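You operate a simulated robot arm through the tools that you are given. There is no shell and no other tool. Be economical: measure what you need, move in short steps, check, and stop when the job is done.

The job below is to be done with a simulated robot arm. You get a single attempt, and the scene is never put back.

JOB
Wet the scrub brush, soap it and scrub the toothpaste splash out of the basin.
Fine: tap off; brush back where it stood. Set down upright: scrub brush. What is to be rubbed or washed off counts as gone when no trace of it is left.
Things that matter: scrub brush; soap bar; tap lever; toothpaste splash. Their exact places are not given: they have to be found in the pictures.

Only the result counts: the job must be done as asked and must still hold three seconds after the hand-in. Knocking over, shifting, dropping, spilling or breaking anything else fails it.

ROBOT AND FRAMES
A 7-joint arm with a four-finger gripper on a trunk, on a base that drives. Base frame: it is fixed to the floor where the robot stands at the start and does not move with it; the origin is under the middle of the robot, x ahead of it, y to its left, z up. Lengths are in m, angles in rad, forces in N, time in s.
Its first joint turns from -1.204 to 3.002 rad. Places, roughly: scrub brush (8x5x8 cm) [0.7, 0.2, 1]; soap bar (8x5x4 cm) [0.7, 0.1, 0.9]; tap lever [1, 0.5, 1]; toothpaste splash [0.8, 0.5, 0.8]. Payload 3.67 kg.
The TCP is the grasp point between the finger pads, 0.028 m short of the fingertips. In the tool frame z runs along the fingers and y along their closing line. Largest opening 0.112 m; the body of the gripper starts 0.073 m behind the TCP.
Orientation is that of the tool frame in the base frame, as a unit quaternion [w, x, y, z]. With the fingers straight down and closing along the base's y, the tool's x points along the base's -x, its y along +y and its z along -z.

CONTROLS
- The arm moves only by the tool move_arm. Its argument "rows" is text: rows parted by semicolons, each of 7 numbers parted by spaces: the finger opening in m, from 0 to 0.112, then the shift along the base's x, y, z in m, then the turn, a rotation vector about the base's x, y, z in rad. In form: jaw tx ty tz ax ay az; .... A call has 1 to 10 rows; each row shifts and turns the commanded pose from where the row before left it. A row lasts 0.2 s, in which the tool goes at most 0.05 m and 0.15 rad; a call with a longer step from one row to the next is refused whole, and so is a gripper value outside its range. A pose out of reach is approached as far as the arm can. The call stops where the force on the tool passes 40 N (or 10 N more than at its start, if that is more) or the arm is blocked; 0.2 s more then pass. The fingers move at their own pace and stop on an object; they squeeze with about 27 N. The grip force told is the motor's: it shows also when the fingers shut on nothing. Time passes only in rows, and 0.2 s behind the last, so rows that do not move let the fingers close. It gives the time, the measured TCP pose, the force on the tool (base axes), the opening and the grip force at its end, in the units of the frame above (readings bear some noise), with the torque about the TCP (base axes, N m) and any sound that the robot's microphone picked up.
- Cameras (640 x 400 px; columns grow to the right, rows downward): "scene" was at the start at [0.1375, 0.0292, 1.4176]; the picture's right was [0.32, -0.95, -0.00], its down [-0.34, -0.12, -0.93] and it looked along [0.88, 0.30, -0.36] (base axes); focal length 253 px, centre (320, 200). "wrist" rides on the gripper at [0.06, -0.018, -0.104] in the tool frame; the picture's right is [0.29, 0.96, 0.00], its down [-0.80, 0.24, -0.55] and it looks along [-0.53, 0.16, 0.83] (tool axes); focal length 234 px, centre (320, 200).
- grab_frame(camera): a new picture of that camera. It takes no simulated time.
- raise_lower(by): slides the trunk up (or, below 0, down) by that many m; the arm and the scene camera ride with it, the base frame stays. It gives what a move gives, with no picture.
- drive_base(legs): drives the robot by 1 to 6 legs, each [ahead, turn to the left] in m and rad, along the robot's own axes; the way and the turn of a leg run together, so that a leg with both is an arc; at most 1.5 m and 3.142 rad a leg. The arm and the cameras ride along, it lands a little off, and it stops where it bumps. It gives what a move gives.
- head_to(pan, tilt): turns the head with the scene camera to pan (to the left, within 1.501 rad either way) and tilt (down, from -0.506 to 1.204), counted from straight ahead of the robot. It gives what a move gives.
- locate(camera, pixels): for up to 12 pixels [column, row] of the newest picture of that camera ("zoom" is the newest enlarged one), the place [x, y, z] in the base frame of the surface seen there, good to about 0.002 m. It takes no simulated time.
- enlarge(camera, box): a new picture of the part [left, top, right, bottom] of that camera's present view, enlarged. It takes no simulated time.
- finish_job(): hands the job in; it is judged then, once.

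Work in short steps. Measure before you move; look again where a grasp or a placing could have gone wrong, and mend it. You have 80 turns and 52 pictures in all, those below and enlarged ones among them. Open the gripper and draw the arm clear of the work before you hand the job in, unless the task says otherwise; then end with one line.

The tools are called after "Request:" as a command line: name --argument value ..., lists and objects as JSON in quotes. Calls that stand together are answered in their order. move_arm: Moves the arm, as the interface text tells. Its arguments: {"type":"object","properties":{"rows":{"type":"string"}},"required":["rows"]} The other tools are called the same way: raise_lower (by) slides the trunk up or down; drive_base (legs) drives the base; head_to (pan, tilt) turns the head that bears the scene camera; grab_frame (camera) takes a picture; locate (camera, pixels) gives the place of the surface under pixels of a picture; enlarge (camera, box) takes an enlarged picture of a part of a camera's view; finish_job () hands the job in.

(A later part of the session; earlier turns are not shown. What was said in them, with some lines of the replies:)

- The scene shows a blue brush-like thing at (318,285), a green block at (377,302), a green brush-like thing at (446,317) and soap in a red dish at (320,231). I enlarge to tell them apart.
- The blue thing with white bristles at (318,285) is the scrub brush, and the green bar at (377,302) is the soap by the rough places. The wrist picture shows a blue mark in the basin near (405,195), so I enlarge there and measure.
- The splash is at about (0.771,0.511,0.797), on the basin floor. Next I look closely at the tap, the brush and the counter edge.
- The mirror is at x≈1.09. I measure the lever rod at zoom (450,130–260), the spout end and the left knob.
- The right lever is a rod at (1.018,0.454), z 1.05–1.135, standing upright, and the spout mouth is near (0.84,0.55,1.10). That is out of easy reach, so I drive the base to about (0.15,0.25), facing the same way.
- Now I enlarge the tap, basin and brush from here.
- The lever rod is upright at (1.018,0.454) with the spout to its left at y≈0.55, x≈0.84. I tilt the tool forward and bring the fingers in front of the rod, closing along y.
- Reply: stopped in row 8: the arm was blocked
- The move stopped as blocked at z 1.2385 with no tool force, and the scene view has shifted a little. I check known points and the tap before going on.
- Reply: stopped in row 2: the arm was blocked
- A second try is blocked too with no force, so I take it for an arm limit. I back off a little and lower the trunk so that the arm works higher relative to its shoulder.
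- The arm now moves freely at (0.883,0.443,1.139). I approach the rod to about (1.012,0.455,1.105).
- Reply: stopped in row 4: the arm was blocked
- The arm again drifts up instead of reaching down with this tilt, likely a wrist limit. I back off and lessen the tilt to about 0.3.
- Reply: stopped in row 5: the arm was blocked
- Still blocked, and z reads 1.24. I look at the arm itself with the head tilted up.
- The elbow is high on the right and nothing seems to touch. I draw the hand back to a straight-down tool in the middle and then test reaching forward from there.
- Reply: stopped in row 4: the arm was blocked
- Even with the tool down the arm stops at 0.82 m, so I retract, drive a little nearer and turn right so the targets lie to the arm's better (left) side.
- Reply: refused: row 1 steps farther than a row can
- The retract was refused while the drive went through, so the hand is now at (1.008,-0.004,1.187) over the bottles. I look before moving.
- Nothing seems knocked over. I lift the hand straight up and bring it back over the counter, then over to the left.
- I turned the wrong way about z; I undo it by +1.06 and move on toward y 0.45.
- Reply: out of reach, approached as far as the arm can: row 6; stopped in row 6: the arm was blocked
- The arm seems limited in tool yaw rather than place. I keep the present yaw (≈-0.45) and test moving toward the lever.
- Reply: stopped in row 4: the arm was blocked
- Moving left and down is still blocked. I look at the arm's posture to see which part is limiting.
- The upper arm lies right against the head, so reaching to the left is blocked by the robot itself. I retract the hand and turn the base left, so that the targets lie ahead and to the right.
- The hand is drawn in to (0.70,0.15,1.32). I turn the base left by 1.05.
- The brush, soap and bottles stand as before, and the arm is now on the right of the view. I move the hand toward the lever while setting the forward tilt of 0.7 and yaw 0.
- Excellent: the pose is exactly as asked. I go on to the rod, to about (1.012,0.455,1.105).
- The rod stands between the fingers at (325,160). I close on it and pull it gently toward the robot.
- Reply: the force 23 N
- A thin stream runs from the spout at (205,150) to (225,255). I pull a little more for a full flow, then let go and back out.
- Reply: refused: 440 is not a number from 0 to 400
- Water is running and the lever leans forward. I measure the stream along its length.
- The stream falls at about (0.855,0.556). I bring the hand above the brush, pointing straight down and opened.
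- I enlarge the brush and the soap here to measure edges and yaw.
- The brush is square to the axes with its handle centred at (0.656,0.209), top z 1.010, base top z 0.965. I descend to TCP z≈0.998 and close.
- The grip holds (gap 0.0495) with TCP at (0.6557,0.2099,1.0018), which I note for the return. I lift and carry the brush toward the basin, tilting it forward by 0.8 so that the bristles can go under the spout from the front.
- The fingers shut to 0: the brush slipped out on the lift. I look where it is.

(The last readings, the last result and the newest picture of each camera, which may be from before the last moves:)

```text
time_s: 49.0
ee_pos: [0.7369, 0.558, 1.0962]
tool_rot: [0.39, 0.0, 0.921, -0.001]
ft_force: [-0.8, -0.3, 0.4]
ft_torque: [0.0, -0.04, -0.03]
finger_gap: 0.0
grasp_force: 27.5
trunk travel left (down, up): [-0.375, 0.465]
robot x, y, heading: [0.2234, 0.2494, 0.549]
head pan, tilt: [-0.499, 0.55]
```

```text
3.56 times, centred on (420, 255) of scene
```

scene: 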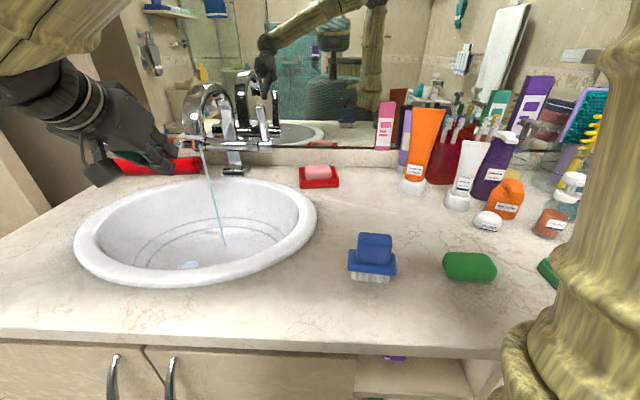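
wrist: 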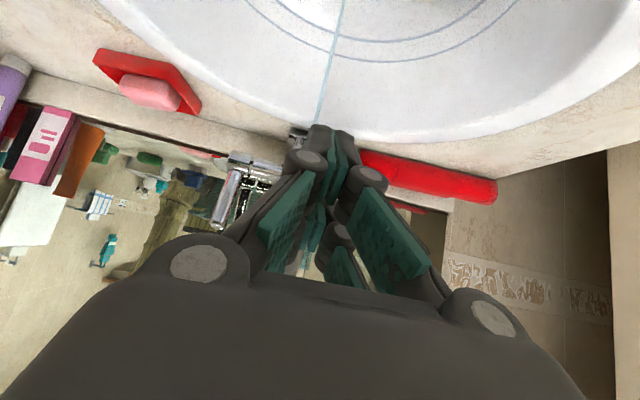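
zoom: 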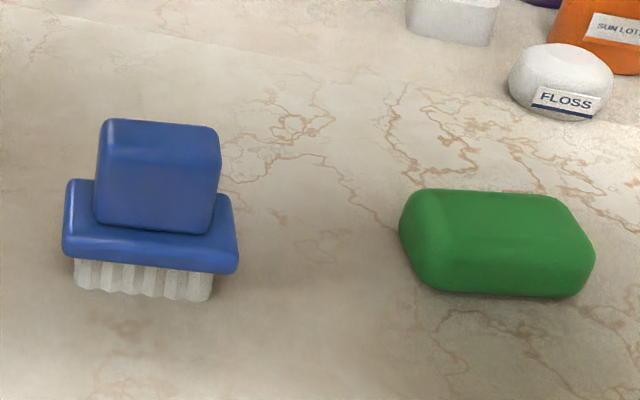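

The brush still stands upright on its spot. I measure it and will grasp deeper.

Request:
locate --camera "zoom" --pixels '[[158, 135], [110, 125], [205, 135], [75, 190], [225, 200], [70, 245], [232, 262], [140, 295], [500, 215], [420, 250], [580, 255]]'

Request:
move_arm --rows "0.08 -0.009 -0.0385 0.012 0 0.089 0; 0.08 -0.009 -0.0385 0.01 0 0.089 0; 0.08 -0.009 -0.0385 0.01 0 0.089 0; 0.08 -0.009 -0.0385 0 0 0.089 0; 0.08 -0.009 -0.0385 0 0 0.089 0; 0.08 -0.009 -0.0385 0 0 0.089 0; 0.08 -0.009 -0.0385 0 0 0.089 0; 0.08 -0.009 -0.0385 0 0 0.089 0; 0.08 -0.009 -0.0385 0 0 0.089 0"

Request:
enlarge --camera "wrist" --box '[210, 20, 450, 170]'

```text
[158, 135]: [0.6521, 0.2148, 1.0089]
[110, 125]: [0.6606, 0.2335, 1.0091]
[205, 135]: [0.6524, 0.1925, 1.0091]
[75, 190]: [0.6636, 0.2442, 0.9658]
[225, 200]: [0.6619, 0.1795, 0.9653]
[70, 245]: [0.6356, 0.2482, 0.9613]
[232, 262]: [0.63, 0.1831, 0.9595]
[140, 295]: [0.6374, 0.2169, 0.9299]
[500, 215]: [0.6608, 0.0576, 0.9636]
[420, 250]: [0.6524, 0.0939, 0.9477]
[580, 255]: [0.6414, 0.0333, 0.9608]
```

```text
time_s: 51.0
ee_pos: [0.6577, 0.2063, 1.127]
tool_rot: [-0.003, -0.001, 1.0, 0.001]
ft_force: [0.5, -0.2, 0.7]
ft_torque: [0.01, 0.05, -0.01]
finger_gap: 0.08
grasp_force: 0.0
trunk travel left (down, up): [-0.375, 0.465]
robot x, y, heading: [0.2259, 0.2446, 0.554]
head pan, tilt: [-0.499, 0.55]
```

```text
2.67 times, centred on (330, 95) of wrist
```

zoom: 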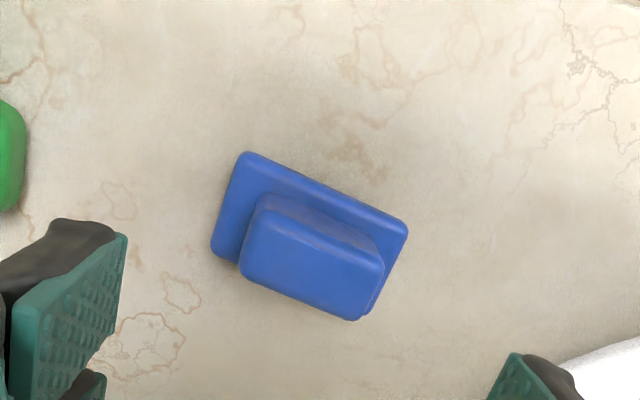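

Corners now, to see how the brush stands.

Request:
locate --camera "zoom" --pixels '[[247, 160], [400, 224], [370, 305], [217, 245], [258, 215], [372, 262], [352, 312], [248, 262], [310, 260]]'

```text
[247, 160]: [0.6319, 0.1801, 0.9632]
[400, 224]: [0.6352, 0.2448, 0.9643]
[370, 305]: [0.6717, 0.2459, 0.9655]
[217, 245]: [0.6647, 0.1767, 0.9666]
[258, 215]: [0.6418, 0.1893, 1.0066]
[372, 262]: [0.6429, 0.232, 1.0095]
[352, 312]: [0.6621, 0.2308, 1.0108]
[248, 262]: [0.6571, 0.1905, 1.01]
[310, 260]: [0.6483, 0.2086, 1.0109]
```

The brush has shifted ~4 mm and turned ~0.05; its handle is centred at about (0.652,0.211). I grasp again, about 8 mm deeper, then test with a small lift.

Request:
move_arm --rows "0.08 -0.005 0.004 -0.04 0 0 -0.05; 0.08 0 0 -0.045 0 0 0; 0.08 0 0 -0.035 0 0 0; 0.08 0 0 -0.012 0 0 0; 0.08 0 0 0 0 0 0; 0.0 0 0 0 0 0 0; 0.0 0 0 0 0 0 0; 0.0 0 0 0 0 0 0; 0.0 0 0 0 0 0 0"

```text
time_s: 53.0
ee_pos: [0.6505, 0.2138, 0.9959]
tool_rot: [-0.002, 0.025, 1.0, 0.001]
ft_force: [-1.1, 0.4, 0.7]
ft_torque: [0.05, 0.01, 0.04]
finger_gap: 0.0498
grasp_force: 27.0
trunk travel left (down, up): [-0.375, 0.465]
robot x, y, heading: [0.2281, 0.2495, 0.552]
head pan, tilt: [-0.499, 0.55]
```

Gap 0.0498 and no contact below. I lift slowly by 2 cm and watch the gap.

Request:
move_arm --rows "0.0 0 0 0.005 0 0 0; 0.0 0 0 0.005 0 0 0; 0.0 0 0 0.01 0 0 0"

Request:
grab_frame --camera "wrist"

```text
time_s: 53.9
ee_pos: [0.6503, 0.2141, 1.0165]
tool_rot: [-0.001, 0.025, 1.0, 0.001]
ft_force: [0.2, -0.1, 0.1]
ft_torque: [0.0, 0.01, 0.0]
finger_gap: 0.0497
grasp_force: 27.4
trunk travel left (down, up): [-0.375, 0.465]
robot x, y, heading: [0.224, 0.2494, 0.55]
head pan, tilt: [-0.499, 0.55]
```

```text
22 pictures are left
```

wrist: 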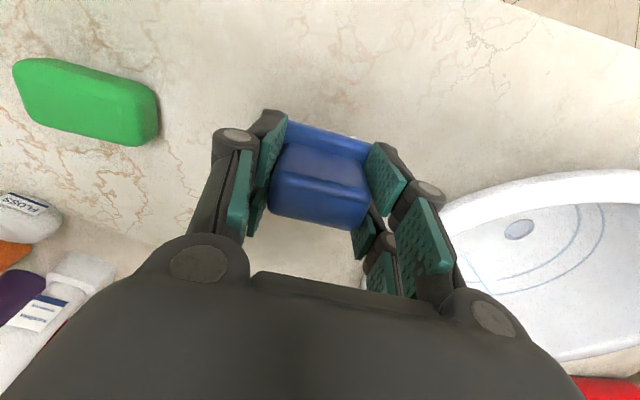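

I check whether the brush rose, through the handle top at (320,170) and base at (320,138).

Request:
locate --camera "wrist" --pixels '[[320, 165], [325, 190], [330, 138], [300, 130], [360, 148]]'

Request:
enlarge --camera "scene" --box '[310, 170, 450, 290]'

```text
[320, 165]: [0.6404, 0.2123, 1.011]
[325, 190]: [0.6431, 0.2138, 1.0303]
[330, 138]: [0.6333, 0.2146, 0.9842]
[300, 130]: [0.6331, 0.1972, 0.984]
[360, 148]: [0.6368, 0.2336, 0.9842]
```

```text
3.33 times, centred on (380, 230) of scene
```

zoom: 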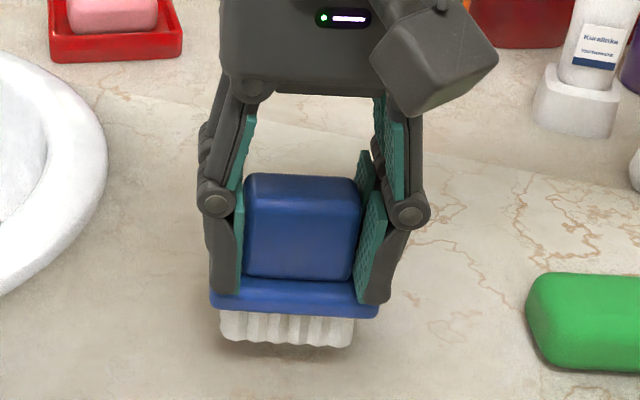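

It rose by 2 cm and the fingers reach down to its base. I lift on more gently to z≈1.10.

Request:
move_arm --rows "0.0 0 0 0.01 0 0 0; 0.0 0 0 0.015 0 0 0; 0.0 0 0 0.015 0 0 0; 0.0 0 0 0.015 0 0 0; 0.0 0 0 0.015 0 0 0; 0.0 0 0 0.01 0 0 0; 0.0 0 0 0.005 0 0 0"

```text
time_s: 55.5
ee_pos: [0.6508, 0.2148, 1.1021]
tool_rot: [-0.001, 0.023, 1.0, 0.001]
ft_force: [0.1, -0.5, -1.8]
ft_torque: [0.01, 0.01, 0.01]
finger_gap: 0.0492
grasp_force: 27.2
trunk travel left (down, up): [-0.375, 0.465]
robot x, y, heading: [0.2286, 0.2499, 0.544]
head pan, tilt: [-0.499, 0.55]
```

Held (gap 0.0492). I carry it toward the basin at moderate speed, tilting forward.

Request:
move_arm --rows "0 0.003 0.012 0 0 -0.03 0.005; 0 0.0064 0.024 0 0 -0.055 0.005; 0 0.0064 0.025 0 0 -0.055 0.005; 0 0.0064 0.025 0 0 -0.055 0.005; 0 0.0064 0.025 0 0 -0.055 0.005; 0 0.0064 0.025 0 0 -0.055 0.005; 0 0.0064 0.025 0 0 -0.055 0.005; 0 0.0064 0.025 0 0 -0.055 0.005; 0 0.0064 0.025 0 0 -0.055 0.005; 0 0.0064 0.025 0 0 -0.055 0.005"

Request:
move_arm --rows "0 0.006 0.025 0 0 -0.055 0; 0 0.006 0.025 0 0 -0.055 0; 0 0.006 0.025 0 0 -0.055 0; 0 0.004 0.02 0 0 -0.055 0; 0 0.002 0.01 0 0 -0.055 0"

Request:
grab_frame --camera "scene"

```text
time_s: 57.6
ee_pos: [0.7112, 0.4516, 1.1002]
tool_rot: [0.258, -0.002, 0.966, 0.007]
ft_force: [0.6, 0.1, -1.0]
ft_torque: [-0.03, 0.02, -0.01]
finger_gap: 0.0496
grasp_force: 26.4
trunk travel left (down, up): [-0.375, 0.465]
robot x, y, heading: [0.2274, 0.2485, 0.546]
head pan, tilt: [-0.499, 0.55]
```

```text
time_s: 58.9
ee_pos: [0.7356, 0.5565, 1.1017]
tool_rot: [0.388, -0.001, 0.921, 0.005]
ft_force: [0.6, -0.2, -1.0]
ft_torque: [-0.01, 0.02, 0.01]
finger_gap: 0.0495
grasp_force: 26.6
trunk travel left (down, up): [-0.375, 0.465]
robot x, y, heading: [0.2329, 0.2475, 0.545]
head pan, tilt: [-0.499, 0.55]
```

```text
20 pictures are left
```

scene: 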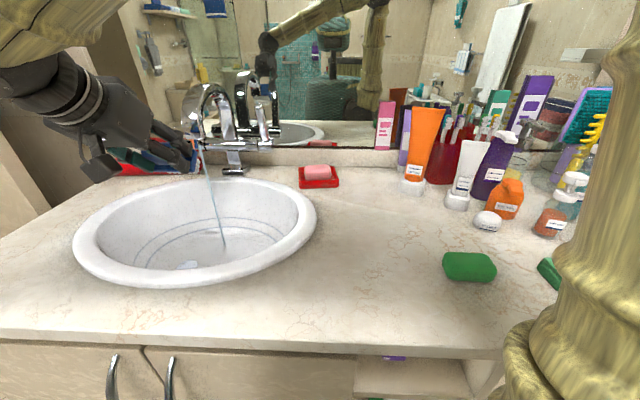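

The brush is held. I lower to z 1.02 in front of the stream and then move forward so that the bristles' upper side passes under the stream at x≈0.855.

Request:
move_arm --rows "0 0 0 -0.03 0 0 0; 0 0 0 -0.03 0 0 0; 0 0 0 -0.02 0 0 0; 0 0.02 0 0 0 0 0; 0 0.02 0 0 0 0 0; 0 0.016 0 0 0 0 0; 0 0.01 0 0 0 0 0; 0 0 0 0 0 0 0; 0 0 0 0 0 0 0"

Request:
enlarge --camera "scene" --box '[90, 80, 290, 280]'

Request:
grab_frame --camera "wrist"

```text
time_s: 60.9
ee_pos: [0.8011, 0.5566, 1.0211]
tool_rot: [0.387, -0.003, 0.922, 0.007]
ft_force: [0.0, -0.4, -0.9]
ft_torque: [-0.03, 0.02, 0.01]
finger_gap: 0.0497
grasp_force: 26.3
trunk travel left (down, up): [-0.375, 0.465]
robot x, y, heading: [0.2279, 0.2487, 0.544]
head pan, tilt: [-0.499, 0.55]
```

```text
2.00 times, centred on (190, 180) of scene
```

zoom: 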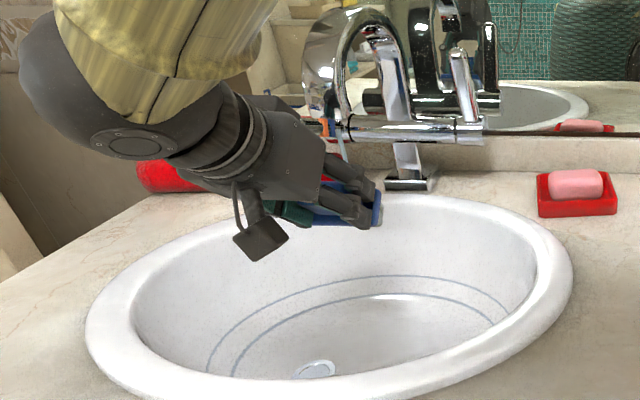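

```text
18 pictures are left
```

wrist: 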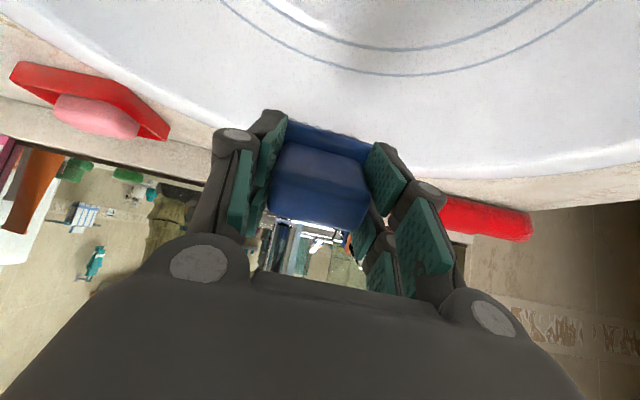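

The stream is caught by the brush (none below it). I sweep it in x and y so all the bristles get wet.

Request:
move_arm --rows "0 -0.006 0.012 0 0 0 0; 0 0 0.012 0 0 0 0; 0 0 -0.012 0 0 0 0; 0 0 -0.012 0 0 0 0; 0 0 -0.012 0 0 0 0; 0 0 -0.012 0 0 0 0; 0 -0.004 0.012 0 0 0 0; 0 0 0.012 0 0 0 0; 0 0.008 0 0 0 0 0; 0 0.008 0 0 0 0 0"

Request:
move_arm --rows "0 0 0 0 0 -0.1 0; 0 0 0 0 0 -0.1 0; 0 0 0 0 0 -0.1 0; 0 0 0 0 0 -0.1 0; 0 -0.01 0 0 0 0 0; 0 -0.01 0 0 0 0 0; 0 0.01 0 0 0 0 0; 0 0 0 0 0 0 0"

Request:
enlarge --camera "scene" --box '[140, 120, 240, 220]'

```text
time_s: 63.0
ee_pos: [0.8069, 0.556, 1.0212]
tool_rot: [0.388, -0.003, 0.922, 0.006]
ft_force: [0.4, 0.9, -0.9]
ft_torque: [0.04, 0.02, 0.03]
finger_gap: 0.0493
grasp_force: 27.0
trunk travel left (down, up): [-0.375, 0.465]
robot x, y, heading: [0.2287, 0.2494, 0.545]
head pan, tilt: [-0.499, 0.55]
```

```text
time_s: 64.8
ee_pos: [0.7981, 0.5552, 1.0215]
tool_rot: [0.563, -0.005, 0.826, 0.007]
ft_force: [0.0, 0.9, -0.1]
ft_torque: [-0.03, 0.05, -0.01]
finger_gap: 0.0496
grasp_force: 27.8
trunk travel left (down, up): [-0.375, 0.465]
robot x, y, heading: [0.2239, 0.2483, 0.549]
head pan, tilt: [-0.499, 0.55]
```

```text
4.00 times, centred on (190, 170) of scene
```

zoom: 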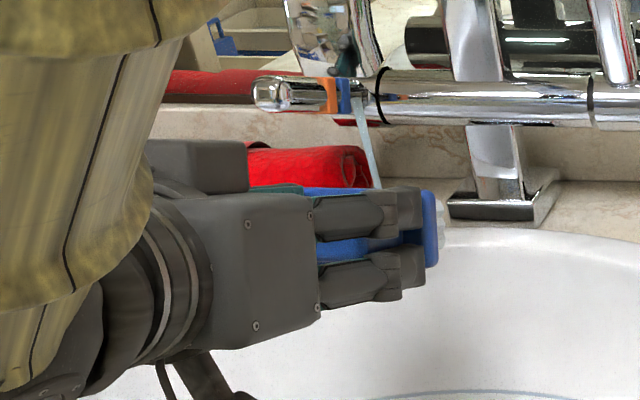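

By the parallax the stream meets the bristles now. I sweep once more along y, then tilt back, withdraw forward and lift.

Request:
move_arm --rows "0 0 0.014 0 0 0 0; 0 0 0.012 0 0 0 0; 0 0 -0.013 0 0 0 0; 0 0 -0.013 0 0 0 0; 0 0 -0.013 0 0 0 0; 0 0 -0.013 0 0 0 0; 0 -0.006 0.013 0 0 0 0; 0 0.003 0.013 0 0 0 0; 0 0.008 0 0 0 0 0; 0 0 0 0 0 0 0"

Request:
move_arm --rows "0 -0.02 0 0 0 0.1 0; 0 -0.025 0 0.01 0 0.1 0; 0 -0.025 0 0.02 0 0.1 0; 0 -0.01 0 0.02 0 0.1 0; 0 0 0 0.02 0 0.1 0; 0 0 -0.015 0.02 0 0.1 0; 0 0 -0.02 0 0 0.1 0; 0 0 -0.025 0 0 0.1 0"

Request:
grab_frame --camera "wrist"

```text
time_s: 67.0
ee_pos: [0.801, 0.5562, 1.0215]
tool_rot: [0.563, -0.004, 0.826, 0.007]
ft_force: [-0.2, 0.3, -1.1]
ft_torque: [-0.04, 0.04, -0.05]
finger_gap: 0.0493
grasp_force: 27.5
trunk travel left (down, up): [-0.375, 0.465]
robot x, y, heading: [0.2232, 0.2487, 0.547]
head pan, tilt: [-0.499, 0.55]
```

```text
time_s: 68.8
ee_pos: [0.7216, 0.4937, 1.1102]
tool_rot: [0.196, -0.001, 0.981, 0.007]
ft_force: [-0.4, -0.6, -1.2]
ft_torque: [0.02, 0.04, 0.0]
finger_gap: 0.0492
grasp_force: 27.0
trunk travel left (down, up): [-0.375, 0.465]
robot x, y, heading: [0.2291, 0.2479, 0.55]
head pan, tilt: [-0.499, 0.55]
```

```text
16 pictures are left
```

wrist: 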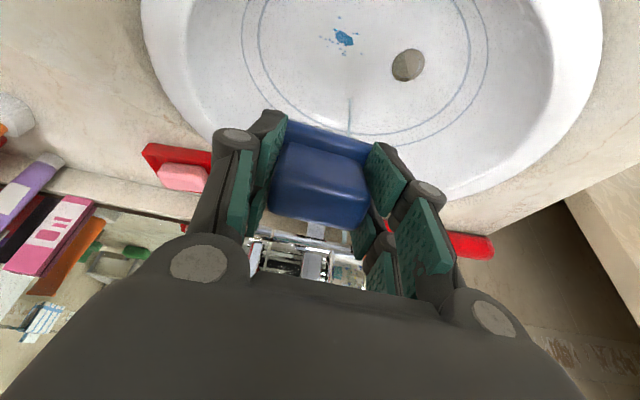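

The handle looks darker, so it is wet; the splash is at (343,38). I carry the brush over to above the soap, levelling it.

Request:
move_arm --rows "0 -0.004 -0.025 0 0 0.03 0; 0 -0.004 -0.034 0 0 0.03 0; 0 -0.005 -0.034 0 0 0.03 0; 0 -0.005 -0.034 0 0 0.03 0; 0 -0.005 -0.034 0 0 0.03 0; 0 -0.005 -0.034 0 0 0.03 0; 0 -0.005 -0.034 0 0 0.03 0; 0 -0.005 -0.034 0 0 0.03 0; 0 -0.005 -0.034 0 0 0.03 0; 0 -0.005 -0.034 0 0 0.03 0"

Request:
move_arm --rows "0 -0.005 -0.034 0 0 0.03 0; 0 -0.004 -0.034 0 0 0.03 0; 0 -0.003 -0.025 -0.01 0 0.03 0; 0 0 -0.012 -0.01 0 0 0"

Request:
grab_frame --camera "scene"

```text
time_s: 71.0
ee_pos: [0.6744, 0.1621, 1.1106]
tool_rot: [0.048, -0.001, 0.999, 0.007]
ft_force: [-0.4, -0.5, -0.2]
ft_torque: [0.03, 0.03, 0.01]
finger_gap: 0.0494
grasp_force: 26.2
trunk travel left (down, up): [-0.375, 0.465]
robot x, y, heading: [0.2256, 0.2508, 0.552]
head pan, tilt: [-0.499, 0.55]
```

```text
time_s: 72.0
ee_pos: [0.6512, 0.1097, 1.081]
tool_rot: [0.007, 0.0, 1.0, 0.006]
ft_force: [0.4, 0.2, 0.0]
ft_torque: [-0.06, 0.03, 0.0]
finger_gap: 0.0494
grasp_force: 27.1
out of reach, approached as far as the arm can: row 2, 3, 4
trunk travel left (down, up): [-0.375, 0.465]
robot x, y, heading: [0.2282, 0.2505, 0.55]
head pan, tilt: [-0.499, 0.55]
```

```text
15 pictures are left
```

scene: 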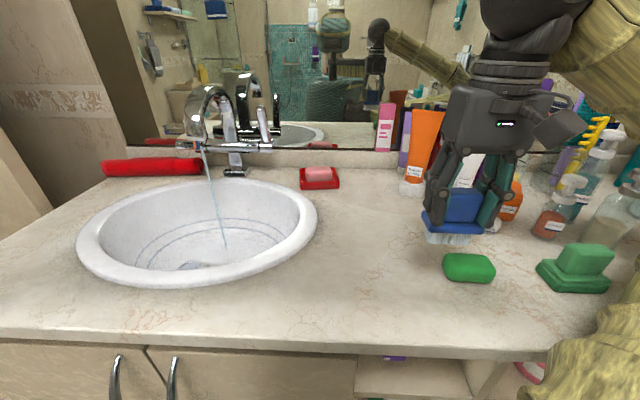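

The arm's first joint runs out at y≈0.11. I lift, draw the hand in a bit and turn the base right by 0.25.

Request:
move_arm --rows "0 0 0.01 0.02 0 0 0; 0 0 0.02 0.025 0 0 0; 0 0 0.025 0.02 0 0 0; 0 0 0.02 0.01 0 0 0"

Request:
drive_base --legs '[[0, -0.25]]'

```text
time_s: 73.0
ee_pos: [0.6535, 0.1834, 1.15]
tool_rot: [0.003, 0.002, 1.0, 0.007]
ft_force: [-0.6, 0.6, -0.5]
ft_torque: [-0.05, -0.04, -0.01]
finger_gap: 0.0498
grasp_force: 26.9
trunk travel left (down, up): [-0.375, 0.465]
robot x, y, heading: [0.2267, 0.247, 0.548]
head pan, tilt: [-0.499, 0.55]
```

```text
time_s: 74.3
ee_pos: [0.6256, 0.0771, 1.15]
tool_rot: [0.005, 0.125, 0.992, 0.006]
ft_force: [-0.4, 0.3, -2.1]
ft_torque: [0.01, -0.02, 0.01]
finger_gap: 0.0496
grasp_force: 26.8
trunk travel left (down, up): [-0.375, 0.465]
robot x, y, heading: [0.2255, 0.2482, 0.295]
head pan, tilt: [-0.499, 0.55]
```

Now I undo the 0.25 yaw and place the brush over the soap's middle at (0.660,0.061).

Request:
move_arm --rows "0 0.009 -0.004 -0.01 0 0 0.063; 0 0.009 -0.004 -0.02 0 0 0.063; 0 0.009 -0.004 -0.025 0 0 0.063; 0 0.007 -0.004 -0.02 0 0 0.063; 0 0 0 -0.01 0 0 0; 0 0 0 -0.01 0 0 0; 0 0 0 -0.01 0 0 0; 0 0 0 0 0 0 0"

Request:
grab_frame --camera "wrist"

```text
time_s: 76.1
ee_pos: [0.658, 0.0611, 1.045]
tool_rot: [0.003, 0.0, 1.0, 0.007]
ft_force: [-0.1, 0.6, -1.0]
ft_torque: [-0.02, 0.01, 0.01]
finger_gap: 0.0497
grasp_force: 27.3
trunk travel left (down, up): [-0.375, 0.465]
robot x, y, heading: [0.2268, 0.2524, 0.295]
head pan, tilt: [-0.499, 0.55]
```

```text
14 pictures are left
```

wrist: 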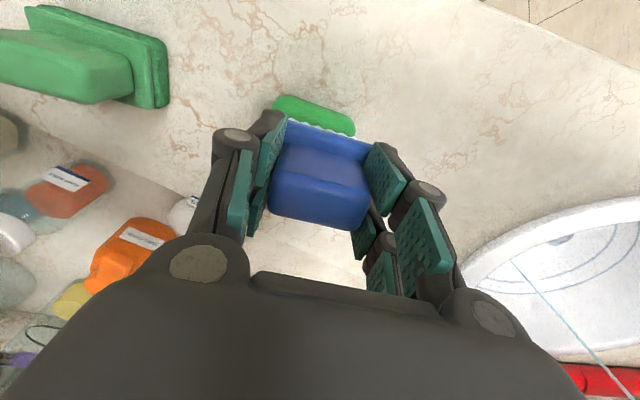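

The soap lies right under the brush. I press down in small steps.

Request:
move_arm --rows "0 0 0 -0.006 0 0 0; 0 0 0 -0.005 0 0 0; 0 0 0 -0.004 0 0 0; 0 0 0 -0.003 0 0 0; 0 0 0 0 0 0 0"

```text
time_s: 77.3
ee_pos: [0.6587, 0.0617, 1.0285]
tool_rot: [0.005, 0.0, 1.0, 0.006]
ft_force: [2.1, -1.0, 22.3]
ft_torque: [-0.05, -0.11, -0.04]
finger_gap: 0.0497
grasp_force: 27.1
trunk travel left (down, up): [-0.375, 0.465]
robot x, y, heading: [0.2263, 0.2468, 0.297]
head pan, tilt: [-0.499, 0.55]
```

Contact with 22 N. I ease slightly and rub a few millimetres back and forth, ending where I began, then lift.

Request:
move_arm --rows "0 0 0 0.0007 0 0 0; 0 0 0.005 0 0 0 0; 0 0 -0.005 0 0 0 0; 0 0 -0.005 0 0 0 0; 0 0 0.005 0 0 0 0; 0 0 0.005 0 0 0 0; 0 0 -0.005 0 0 0 0; 0 0 -0.005 0 0 0 0; 0 0 0.005 0 0 0 0; 0 0 0 0 0 0 0"

Request:
move_arm --rows "0 0 0 0.005 0 0 0; 0 0 0 0.01 0 0 0; 0 0 0 0.02 0 0 0; 0 0 0.015 0.02 0 0 0; 0 0 0.025 0.02 0 0 0; 0 0 0.03 0.01 0 0 0; 0 0 0.03 0 0 0 0; 0 0 0.03 0 0 0 0; 0 0 0.02 0 0 0 0; 0 0 0.01 0 0 0 0"

Request:
head_to --pan -0.25 --tilt 0.5

Request:
grab_frame --camera "scene"

```text
time_s: 79.5
ee_pos: [0.657, 0.0621, 1.0271]
tool_rot: [0.004, 0.0, 1.0, 0.006]
ft_force: [-0.8, -2.4, 14.1]
ft_torque: [-0.19, 0.05, -0.03]
finger_gap: 0.0497
grasp_force: 27.2
trunk travel left (down, up): [-0.375, 0.465]
robot x, y, heading: [0.2271, 0.2516, 0.297]
head pan, tilt: [-0.499, 0.55]
```

```text
time_s: 81.7
ee_pos: [0.6584, 0.2227, 1.1126]
tool_rot: [0.004, 0.0, 1.0, 0.006]
ft_force: [-0.3, 0.2, -1.6]
ft_torque: [-0.02, 0.01, 0.02]
finger_gap: 0.0494
grasp_force: 27.3
trunk travel left (down, up): [-0.375, 0.465]
robot x, y, heading: [0.2268, 0.2506, 0.299]
head pan, tilt: [-0.499, 0.55]
```

```text
time_s: 82.5
ee_pos: [0.6576, 0.2217, 1.1121]
tool_rot: [0.004, -0.001, 1.0, 0.007]
ft_force: [-0.9, 0.2, -0.4]
ft_torque: [0.0, 0.02, 0.0]
finger_gap: 0.0496
grasp_force: 27.2
trunk travel left (down, up): [-0.375, 0.465]
robot x, y, heading: [0.2275, 0.2458, 0.293]
head pan, tilt: [-0.25, 0.499]
```

```text
13 pictures are left
```

scene: 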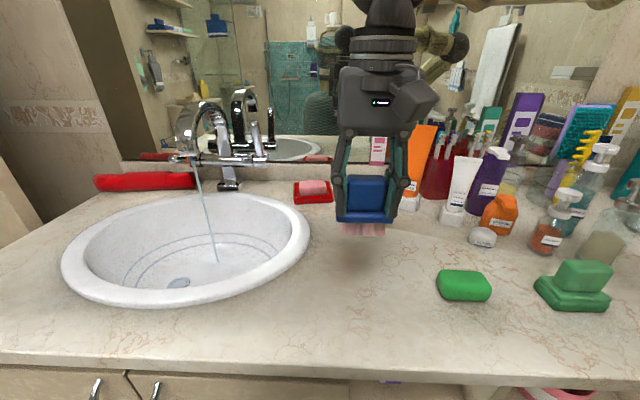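

The bristles have changed colour (pinkish at (362,230)). I enlarge to check the bristles and the soap's place.

Request:
enlarge --camera "scene" --box '[320, 160, 520, 310]'

Request:
locate --camera "scene" --pixels '[[463, 282], [440, 280], [490, 282], [463, 293], [355, 231]]'

```text
2.67 times, centred on (420, 235) of scene
```

zoom: 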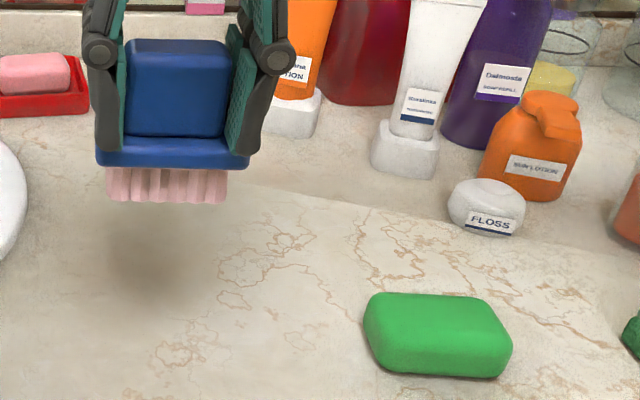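

```text
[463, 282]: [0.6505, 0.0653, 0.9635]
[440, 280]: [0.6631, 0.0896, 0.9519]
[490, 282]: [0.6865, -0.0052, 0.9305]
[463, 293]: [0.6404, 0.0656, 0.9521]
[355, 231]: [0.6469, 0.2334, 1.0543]
```

The bristles are evenly tinted with soap and the soap has not moved. I carry the brush to above the splash at (0.758,0.508) and check clearance.

Request:
move_arm --rows "0 0.005 0.015 0 0 0 0; 0 0.01 0.028 0 0 0 0; 0 0.011 0.032 0 0 0 0; 0 0.012 0.035 0 0 0 0; 0 0.012 0.035 0 0 0 0; 0 0.012 0.035 0 0 0 0; 0 0.012 0.035 0 0 0 0; 0 0.011 0.03 0 0 0 0; 0 0.01 0.025 0 0 0 0; 0 0.005 0.015 0 0 0 0"

Request:
move_arm --rows "0 0 0 -0.03 0 0 0; 0 0 0 -0.04 0 0 0; 0 0 0 -0.04 0 0 0; 0 0 0 -0.04 0 0 0; 0 0 0 -0.03 0 0 0; 0 0 0 -0.03 0 0 0; 0 0 0 -0.02 0 0 0"

Request:
grab_frame --camera "scene"

```text
time_s: 84.7
ee_pos: [0.7602, 0.5068, 1.1121]
tool_rot: [0.004, 0.0, 1.0, 0.007]
ft_force: [0.9, -0.6, -1.2]
ft_torque: [-0.02, 0.01, 0.0]
finger_gap: 0.0496
grasp_force: 26.8
trunk travel left (down, up): [-0.375, 0.465]
robot x, y, heading: [0.2258, 0.25, 0.299]
head pan, tilt: [-0.25, 0.499]
```

```text
time_s: 86.3
ee_pos: [0.7591, 0.5075, 0.8812]
tool_rot: [0.003, 0.0, 1.0, 0.007]
ft_force: [-0.7, 0.1, -1.3]
ft_torque: [0.0, -0.02, -0.01]
finger_gap: 0.0494
grasp_force: 27.1
trunk travel left (down, up): [-0.375, 0.465]
robot x, y, heading: [0.227, 0.2474, 0.299]
head pan, tilt: [-0.25, 0.499]
```

```text
11 pictures are left
```

scene: 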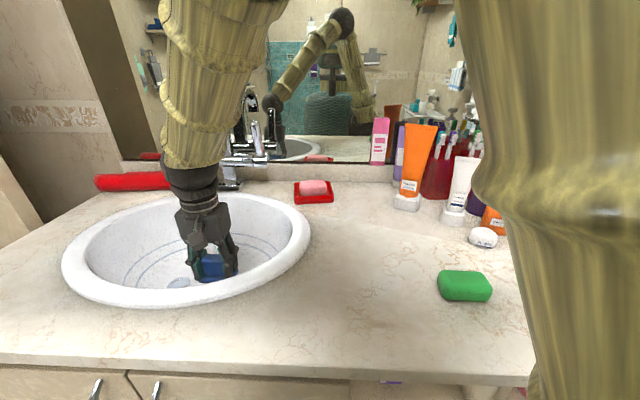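

Clear of the spout, at z 0.881 with no contact. I lower onto the basin floor and press lightly.

Request:
move_arm --rows "0 0 0 -0.008 0 0 0; 0 0 0 -0.006 0 0 0; 0 0 0 -0.004 0 0 0; 0 0 0 -0.002 0 0 0; 0 0 0 0 0 0 0"

```text
time_s: 87.5
ee_pos: [0.7596, 0.508, 0.8626]
tool_rot: [0.003, 0.001, 1.0, 0.008]
ft_force: [-0.4, -1.0, -1.8]
ft_torque: [0.03, 0.0, 0.04]
finger_gap: 0.0496
grasp_force: 27.2
trunk travel left (down, up): [-0.375, 0.465]
robot x, y, heading: [0.2274, 0.2484, 0.297]
head pan, tilt: [-0.25, 0.499]
```

Request:
move_arm --rows "0 0 0 -0.002 0 0 0; 0 0 0 -0.002 0 0 0; 0 0 0 0 0 0 0"

```text
time_s: 88.3
ee_pos: [0.7581, 0.5076, 0.8612]
tool_rot: [0.005, 0.0, 1.0, 0.008]
ft_force: [0.0, -1.4, 20.5]
ft_torque: [-0.03, 0.12, -0.02]
finger_gap: 0.0496
grasp_force: 26.8
trunk travel left (down, up): [-0.375, 0.465]
robot x, y, heading: [0.2284, 0.2479, 0.297]
head pan, tilt: [-0.25, 0.499]
```

Contact at 20 N. I ease a hair and scrub back and forth in x and y across the splash.

Request:
move_arm --rows "0 0.01 0 0.0008 0 0 0; 0 0.012 0 0 0 0 0; 0 -0.012 0 0 0 0 0; 0 -0.012 0 0 0 0 0; 0 -0.01 0 0 0 0 0; 0 0.012 0.012 0 0 0 0; 0 0.012 0.01 0 0 0 0; 0 0.01 0 0 0 0 0; 0 -0.012 0 0 0 0 0; 0 -0.012 0 0 0 0 0"

Request:
move_arm --rows "0 -0.008 -0.012 0 0 0 0; 0 0.01 -0.012 0 0 0 0; 0 0.012 -0.012 0 0 0 0; 0 0.01 -0.006 0 0 0 0; 0 -0.012 0 0 0 0 0; 0 -0.012 0 0 0 0 0; 0 0 0.012 0 0 0 0; 0 0.012 0.012 0 0 0 0; 0 0.01 0.012 0 0 0 0; 0 -0.01 -0.014 0 0 0 0"

```text
time_s: 90.5
ee_pos: [0.755, 0.5285, 0.8609]
tool_rot: [0.004, 0.001, 1.0, 0.007]
ft_force: [2.2, -1.3, 12.2]
ft_torque: [0.11, -0.21, -0.05]
finger_gap: 0.0496
grasp_force: 26.8
trunk travel left (down, up): [-0.375, 0.465]
robot x, y, heading: [0.227, 0.2472, 0.295]
head pan, tilt: [-0.25, 0.499]
```

```text
time_s: 92.7
ee_pos: [0.7675, 0.5086, 0.8612]
tool_rot: [0.004, 0.0, 1.0, 0.007]
ft_force: [-1.8, -2.9, 21.6]
ft_torque: [-0.09, 0.06, -0.03]
finger_gap: 0.0494
grasp_force: 27.2
trunk travel left (down, up): [-0.375, 0.465]
robot x, y, heading: [0.2264, 0.2478, 0.298]
head pan, tilt: [-0.25, 0.499]
```

Both passes kept contact. I lift straight up and look at the basin.

Request:
move_arm --rows "0 -0.005 0 0.005 0 0 0; 0 -0.005 0 0.02 0 0 0; 0 0 0 0.035 0 0 0; 0 0 0 0.04 0 0 0; 0 0 0 0.04 0 0 0; 0 0 0 0.04 0 0 0; 0 0 0 0.04 0 0 0; 0 0 0 0.03 0 0 0"

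Request:
grab_frame --camera "wrist"

```text
time_s: 94.5
ee_pos: [0.7574, 0.5102, 1.1098]
tool_rot: [0.005, 0.0, 1.0, 0.007]
ft_force: [-0.6, 0.7, -0.9]
ft_torque: [-0.01, 0.0, 0.02]
finger_gap: 0.0495
grasp_force: 27.1
trunk travel left (down, up): [-0.375, 0.465]
robot x, y, heading: [0.2265, 0.2464, 0.299]
head pan, tilt: [-0.25, 0.499]
```

```text
10 pictures are left
```

wrist: 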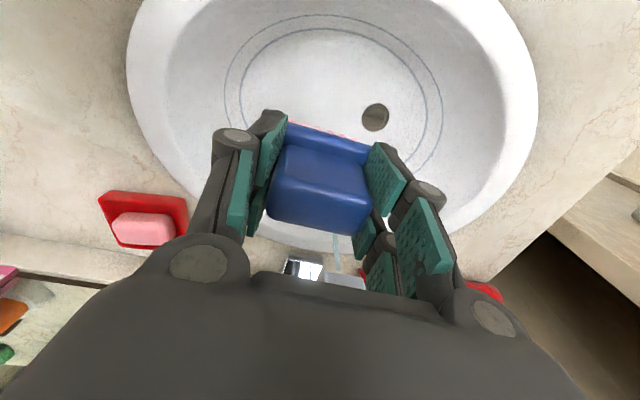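

The splash place is hidden behind the brush. I tilt forward a bit and back up to see it.

Request:
move_arm --rows "0 -0.01 -0.005 0.01 0 -0.1 0; 0 -0.01 -0.005 0.01 0 -0.1 0; 0 -0.01 -0.005 0 0 -0.1 0; 0 -0.01 0 0 0 -0.1 0"

Request:
enlarge --camera "wrist" --box '[220, 0, 540, 160]'

```text
time_s: 95.5
ee_pos: [0.7185, 0.495, 1.1307]
tool_rot: [0.203, -0.002, 0.979, 0.007]
ft_force: [-0.4, -0.4, -1.0]
ft_torque: [0.01, 0.04, -0.01]
finger_gap: 0.0494
grasp_force: 26.9
trunk travel left (down, up): [-0.375, 0.465]
robot x, y, heading: [0.2251, 0.2505, 0.294]
head pan, tilt: [-0.25, 0.499]
```

```text
2.00 times, centred on (380, 80) of wrist
```

zoom: 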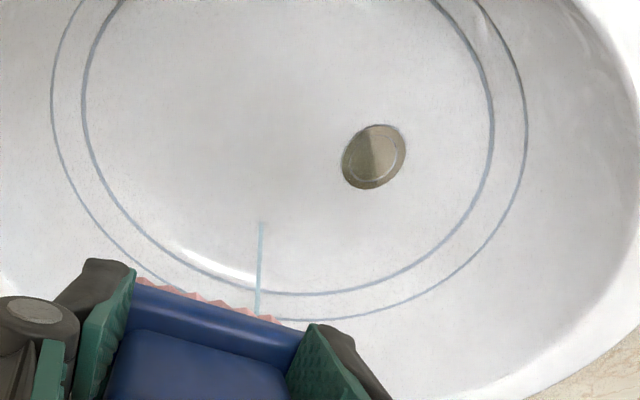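

No trace of the splash remains. I carry the brush back over its place, levelling it.

Request:
move_arm --rows "0 -0.004 -0.015 0 -0.0014 0.042 0; 0 -0.0065 -0.03 0 -0.0014 0.042 0; 0 -0.0065 -0.034 0 -0.0014 0.042 0; 0 -0.0065 -0.034 0 -0.0014 0.042 0; 0 -0.0065 -0.034 0 -0.0014 0.042 0; 0 -0.0065 -0.034 0 -0.0014 0.042 0; 0 -0.0065 -0.034 -0.005 -0.0014 0.042 0; 0 -0.0065 -0.03 -0.01 -0.0014 0.042 0; 0 -0.0065 -0.022 -0.01 -0.0014 0.042 0; 0 -0.005 -0.0155 -0.01 -0.0014 0.037 0)"

```text
refused: rows must be text of numbers, spaces and semicolons
```

A stray bracket was refused; the same move again without it.

Request:
move_arm --rows "0 -0.004 -0.015 0 -0.0014 0.042 0; 0 -0.0065 -0.03 0 -0.0014 0.042 0; 0 -0.0065 -0.034 0 -0.0014 0.042 0; 0 -0.0065 -0.034 0 -0.0014 0.042 0; 0 -0.0065 -0.034 0 -0.0014 0.042 0; 0 -0.0065 -0.034 0 -0.0014 0.042 0; 0 -0.0065 -0.034 -0.005 -0.0014 0.042 0; 0 -0.0065 -0.03 -0.01 -0.0014 0.042 0; 0 -0.0065 -0.022 -0.01 -0.0014 0.042 0; 0 -0.005 -0.0155 -0.01 -0.0014 0.037 0"

Request:
move_arm --rows "0 0 0 -0.02 0 0 0; 0 0 0 -0.02 0 0 0; 0 0 0 -0.02 0 0 0; 0 0 0 -0.01 0 0 0; 0 0 0 -0.01 0 0 0; 0 0 0 0 0 0 0"

Request:
enlarge --camera "scene" --box '[310, 170, 450, 290]'

```text
time_s: 97.7
ee_pos: [0.6577, 0.2109, 1.094]
tool_rot: [-0.004, -0.002, 1.0, 0.001]
ft_force: [0.2, -0.7, 0.4]
ft_torque: [0.02, 0.03, -0.02]
finger_gap: 0.0493
grasp_force: 27.1
trunk travel left (down, up): [-0.375, 0.465]
robot x, y, heading: [0.2245, 0.2474, 0.297]
head pan, tilt: [-0.25, 0.499]
```

```text
time_s: 99.1
ee_pos: [0.6587, 0.2119, 1.0144]
tool_rot: [-0.004, -0.002, 1.0, 0.0]
ft_force: [-0.2, -0.8, -1.9]
ft_torque: [-0.02, 0.03, -0.02]
finger_gap: 0.0492
grasp_force: 26.8
trunk travel left (down, up): [-0.375, 0.465]
robot x, y, heading: [0.2246, 0.2493, 0.299]
head pan, tilt: [-0.25, 0.499]
```

```text
3.33 times, centred on (380, 230) of scene
```

zoom: 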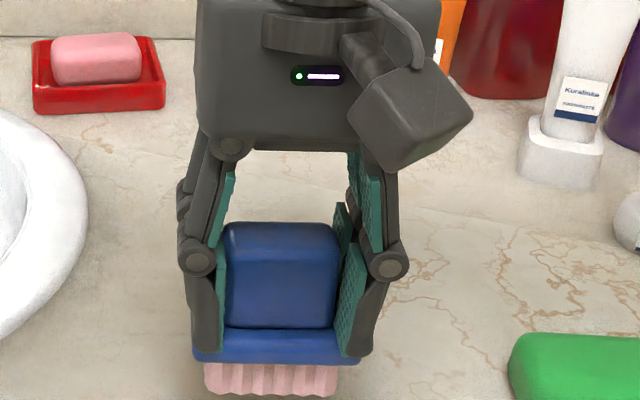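

The brush hangs upright over its place. I shift 2 mm back and set it down in small steps until contact.

Request:
move_arm --rows "0 -0.0025 0 -0.008 0 0 0; 0 0 0 -0.005 0 0 0; 0 0 0 -0.003 0 0 0; 0 0 0 -0.002 0 0 0; 0 0 0 0 0 0 0"

```text
time_s: 100.3
ee_pos: [0.6552, 0.2113, 0.997]
tool_rot: [-0.004, -0.002, 1.0, 0.0]
ft_force: [-0.9, -0.8, -0.7]
ft_torque: [0.0, 0.02, 0.0]
finger_gap: 0.0494
grasp_force: 27.5
trunk travel left (down, up): [-0.375, 0.465]
robot x, y, heading: [0.2263, 0.2515, 0.296]
head pan, tilt: [-0.25, 0.499]
```

Request:
move_arm --rows "0 0 0 -0.001 0 0 0; 0 0 0 -0.001 0 0 0; 0 0 0 0 0 0 0"

```text
time_s: 101.1
ee_pos: [0.6556, 0.2114, 0.9953]
tool_rot: [-0.005, -0.001, 1.0, -0.001]
ft_force: [-0.9, -0.5, -1.3]
ft_torque: [0.01, 0.03, 0.02]
finger_gap: 0.0496
grasp_force: 26.8
trunk travel left (down, up): [-0.375, 0.465]
robot x, y, heading: [0.2292, 0.248, 0.3]
head pan, tilt: [-0.25, 0.499]
```

No contact yet; a bit lower.

Request:
move_arm --rows "0 0 0 -0.001 0 0 0; 0 0 0 -0.0007 0 0 0; 0 0 0 0 0 0 0"

```text
time_s: 101.9
ee_pos: [0.6552, 0.2114, 0.9925]
tool_rot: [-0.004, -0.002, 1.0, 0.001]
ft_force: [2.7, -2.1, 10.5]
ft_torque: [0.22, -0.31, -0.08]
finger_gap: 0.05
grasp_force: 26.8
trunk travel left (down, up): [-0.375, 0.465]
robot x, y, heading: [0.2285, 0.2487, 0.296]
head pan, tilt: [-0.25, 0.499]
```

Contact at 10 N. I open the fingers and rise.

Request:
move_arm --rows "0.05 0 0 0.0006 0 0 0; 0.06 0 0 0 0 0 0; 0.08 0 0 0 0 0 0; 0.08 0 0 0 0 0 0; 0.08 0 0 0.02 0 0 0; 0.08 0 0 0.04 0 0 0; 0.08 0 0 0.045 0 0 0; 0.08 0 0 0.045 0 0 0; 0.08 0 0 0.04 0 0 0; 0.08 0 0 0 0 0 0"

Request:
enlarge --camera "wrist" --box '[150, 20, 390, 170]'

```text
time_s: 104.1
ee_pos: [0.6556, 0.2086, 1.1831]
tool_rot: [-0.005, -0.002, 1.0, -0.001]
ft_force: [1.0, -0.5, 0.6]
ft_torque: [-0.03, 0.02, -0.01]
finger_gap: 0.0799
grasp_force: 0.1
trunk travel left (down, up): [-0.375, 0.465]
robot x, y, heading: [0.2284, 0.2474, 0.293]
head pan, tilt: [-0.25, 0.499]
```

```text
2.67 times, centred on (270, 95) of wrist
```

zoom: 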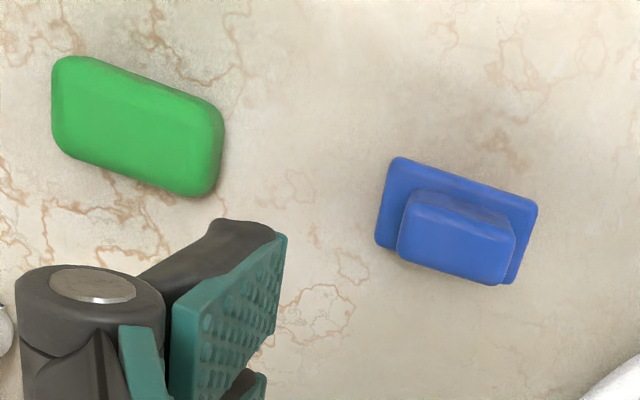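

Request:
locate --camera "zoom" --pixels '[[400, 163], [530, 206], [510, 278], [382, 236], [414, 198], [508, 231], [500, 275], [407, 248], [67, 67], [213, 117], [196, 188], [62, 138]]'

```text
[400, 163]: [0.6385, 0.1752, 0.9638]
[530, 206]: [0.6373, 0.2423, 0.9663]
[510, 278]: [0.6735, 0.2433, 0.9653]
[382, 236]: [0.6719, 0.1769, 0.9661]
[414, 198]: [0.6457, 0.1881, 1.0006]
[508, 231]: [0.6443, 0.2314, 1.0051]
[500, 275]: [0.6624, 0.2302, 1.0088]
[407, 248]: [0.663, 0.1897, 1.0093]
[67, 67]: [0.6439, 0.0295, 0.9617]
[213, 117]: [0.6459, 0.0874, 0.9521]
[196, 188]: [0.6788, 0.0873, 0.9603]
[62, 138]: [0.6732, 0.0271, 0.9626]
```

The brush stands within 2 mm of its first place and the soap has not moved. For the tap I turn the base back left by 0.25, where the lever was reached well before.

Request:
drive_base --legs '[[0, 0.25]]'

Request:
move_arm --rows "0.05 0.02 0.012 0.01 0.011 -0.087 -0.03; 0.05 0.03 0.017 0.01 0.011 -0.087 -0.03; 0.05 0.03 0.017 0 0.011 -0.087 -0.03; 0.05 0.03 0.017 0 0.011 -0.087 -0.03; 0.05 0.03 0.017 0 0.011 -0.087 -0.03; 0.05 0.03 0.017 0 0.011 -0.087 -0.03; 0.05 0.03 0.017 0 0.011 -0.087 -0.03; 0.05 0.03 0.017 0 0.011 -0.087 -0.03"

Request:
grab_frame --camera "wrist"

```text
time_s: 105.3
ee_pos: [0.6513, 0.3161, 1.1831]
tool_rot: [-0.005, -0.126, 0.992, 0.0]
ft_force: [0.3, 0.8, 0.3]
ft_torque: [-0.02, 0.0, 0.04]
finger_gap: 0.0802
grasp_force: 0.2
trunk travel left (down, up): [-0.375, 0.465]
robot x, y, heading: [0.2305, 0.249, 0.552]
head pan, tilt: [-0.25, 0.499]
```

```text
time_s: 107.1
ee_pos: [0.883, 0.4488, 1.2022]
tool_rot: [0.34, -0.002, 0.94, 0.0]
ft_force: [-0.6, 0.1, -0.1]
ft_torque: [0.0, -0.03, -0.04]
finger_gap: 0.0497
grasp_force: 0.1
trunk travel left (down, up): [-0.375, 0.465]
robot x, y, heading: [0.2253, 0.2473, 0.552]
head pan, tilt: [-0.25, 0.499]
```

```text
6 pictures are left
```

wrist: 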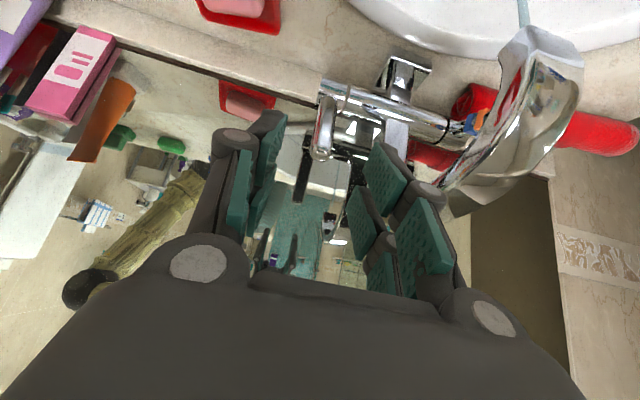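

The lever at (325,130) lies between the fingers' lines. I move onto it, close, and push it back to the upright.

Request:
move_arm --rows "0.05 0.025 0.002 -0.026 0 0 0; 0.05 0.025 0.002 -0.026 0 0 0; 0.05 0.025 0.0015 -0.026 0 0 0; 0.05 0.024 0.001 -0.024 0 0 0; 0.0 0 0 0 0 0 0; 0.0 0 0 0 0 0 0; 0.0 0 0 0 0 0 0"

Request:
move_arm --rows "0.0 0.008 0 0.002 0 0 0; 0.0 0.008 0 0.002 0 0 0; 0.0 0.008 0 0.001 0 0 0; 0.0 0.006 0 0 0 0 0; 0.0 0.003 0 0 0 0 0; 0 0 0 0 0 0 0"

Request:
grab_frame --camera "scene"

```text
time_s: 108.7
ee_pos: [0.9806, 0.4589, 1.1002]
tool_rot: [0.339, -0.002, 0.941, -0.001]
ft_force: [1.6, 26.5, -5.0]
ft_torque: [0.49, 0.04, 0.84]
finger_gap: 0.0239
grasp_force: 45.0
trunk travel left (down, up): [-0.375, 0.465]
robot x, y, heading: [0.2277, 0.2494, 0.549]
head pan, tilt: [-0.25, 0.499]
```

```text
time_s: 109.5
ee_pos: [0.9973, 0.459, 1.1058]
tool_rot: [0.338, -0.004, 0.941, 0.001]
ft_force: [-7.7, 9.0, 2.6]
ft_torque: [0.66, 0.62, 0.27]
finger_gap: 0.0238
grasp_force: 45.0
trunk travel left (down, up): [-0.375, 0.465]
robot x, y, heading: [0.2262, 0.2482, 0.548]
head pan, tilt: [-0.25, 0.499]
stopped in row 3: the force on the tool passed its limit at 54 N (the readings are from after the stop); the commanded pose is now the measured one
```

```text
5 pictures are left
```

scene: 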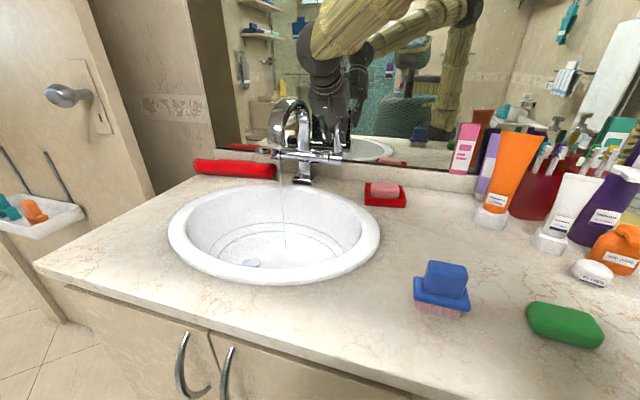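

A thin stream still runs; the push stopped early on side force (+y). I let go, shift 3 mm to +y, close again and push on.

Request:
move_arm --rows "0.04 0 0 0 0 0 0; 0.04 0 0.003 0 0 0 0; 0.0 0 0 0 0 0 0; 0.0 0 0 0 0 0 0"

Request:
move_arm --rows "0.0 0.005 0 0.001 0 0 0; 0.0 0.005 0 0.001 0 0 0; 0.0 0.005 0 0 0 0 0; 0 0.002 0 0 0 0 0; 0 0 0 0 0 0 0"

```text
time_s: 110.5
ee_pos: [0.9992, 0.4595, 1.1051]
tool_rot: [0.338, -0.002, 0.941, 0.0]
ft_force: [-2.0, -0.3, 1.3]
ft_torque: [-0.09, 0.15, -0.07]
finger_gap: 0.0237
grasp_force: 45.6
trunk travel left (down, up): [-0.375, 0.465]
robot x, y, heading: [0.2251, 0.2487, 0.543]
head pan, tilt: [-0.25, 0.499]
```

```text
time_s: 111.7
ee_pos: [1.0147, 0.4583, 1.1081]
tool_rot: [0.339, -0.002, 0.941, -0.001]
ft_force: [-33.5, -6.8, -7.0]
ft_torque: [-0.14, 0.85, -0.1]
finger_gap: 0.0243
grasp_force: 44.5
trunk travel left (down, up): [-0.375, 0.465]
robot x, y, heading: [0.2244, 0.2543, 0.55]
head pan, tilt: [-0.25, 0.499]
```

The lever is at its stop now (33 N at x 1.0147). I open, back out and look.

Request:
move_arm --rows "0.06 0 0 0 0 0 0; 0.06 0 0 0 0 0 0; 0.06 -0.025 0 0.025 0 0 0; 0.06 -0.03 0 0.035 0 0 0; 0.06 -0.03 -0.005 0.035 0 0 0; 0.06 -0.035 -0.02 0.01 0 0.05 0; 0.06 -0.04 -0.02 0.01 0 0.1 0; 0.06 -0.04 -0.02 0.01 0 0.1 0; 0.06 -0.04 -0.02 0.01 0 0.1 0; 0.06 -0.04 -0.02 0 0 0.1 0"

Request:
enlarge --camera "scene" --box '[160, 80, 400, 290]'

```text
time_s: 113.9
ee_pos: [0.7367, 0.3524, 1.2413]
tool_rot: [0.119, -0.003, 0.993, 0.0]
ft_force: [0.2, 1.0, 0.5]
ft_torque: [0.05, 0.02, 0.05]
finger_gap: 0.0599
grasp_force: 0.0
trunk travel left (down, up): [-0.375, 0.465]
robot x, y, heading: [0.2308, 0.2474, 0.549]
head pan, tilt: [-0.25, 0.499]
```

```text
1.90 times, centred on (280, 185) of scene
```

zoom: 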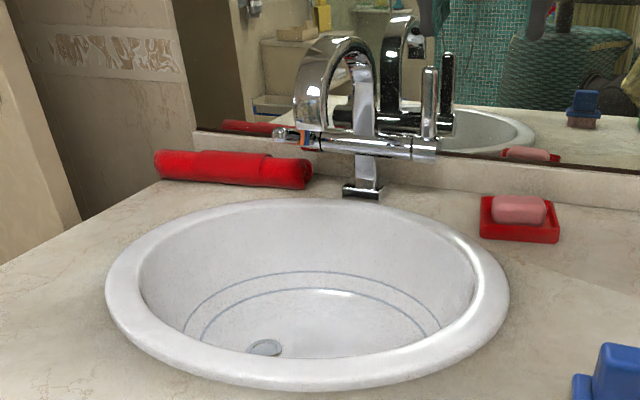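

The water is off and the lever is upright. One last look at the whole scene and the basin floor before handing in.

Request:
grab_frame --camera "wrist"

Request:
grab_frame --camera "scene"

```text
3 pictures are left
```

wrist: 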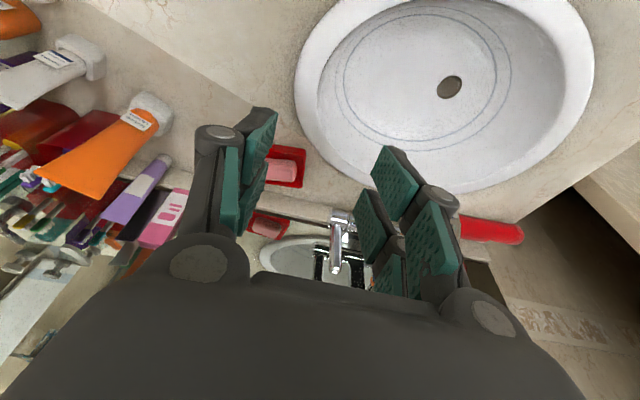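

```text
2 pictures are left
```

scene: 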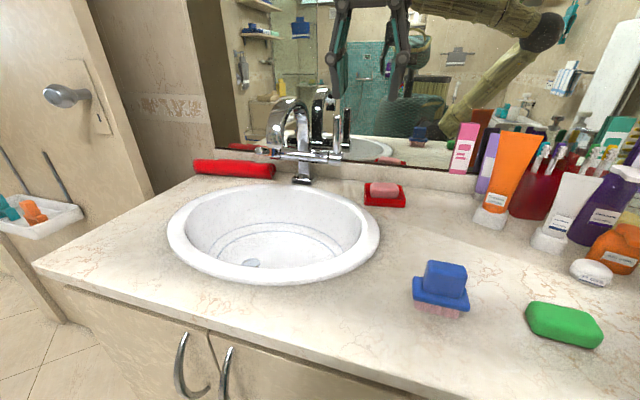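

The basin is clean, the tap is off, the brush stands upright in its place, the gripper is open and the arm is clear. I hand in.

Request:
finish_job

```text
The job is handed in.
```

The toothpaste splash is scrubbed out of the basin with the wetted, soaped brush. The tap is off, and the brush stands upright within about 2 mm of where it was.
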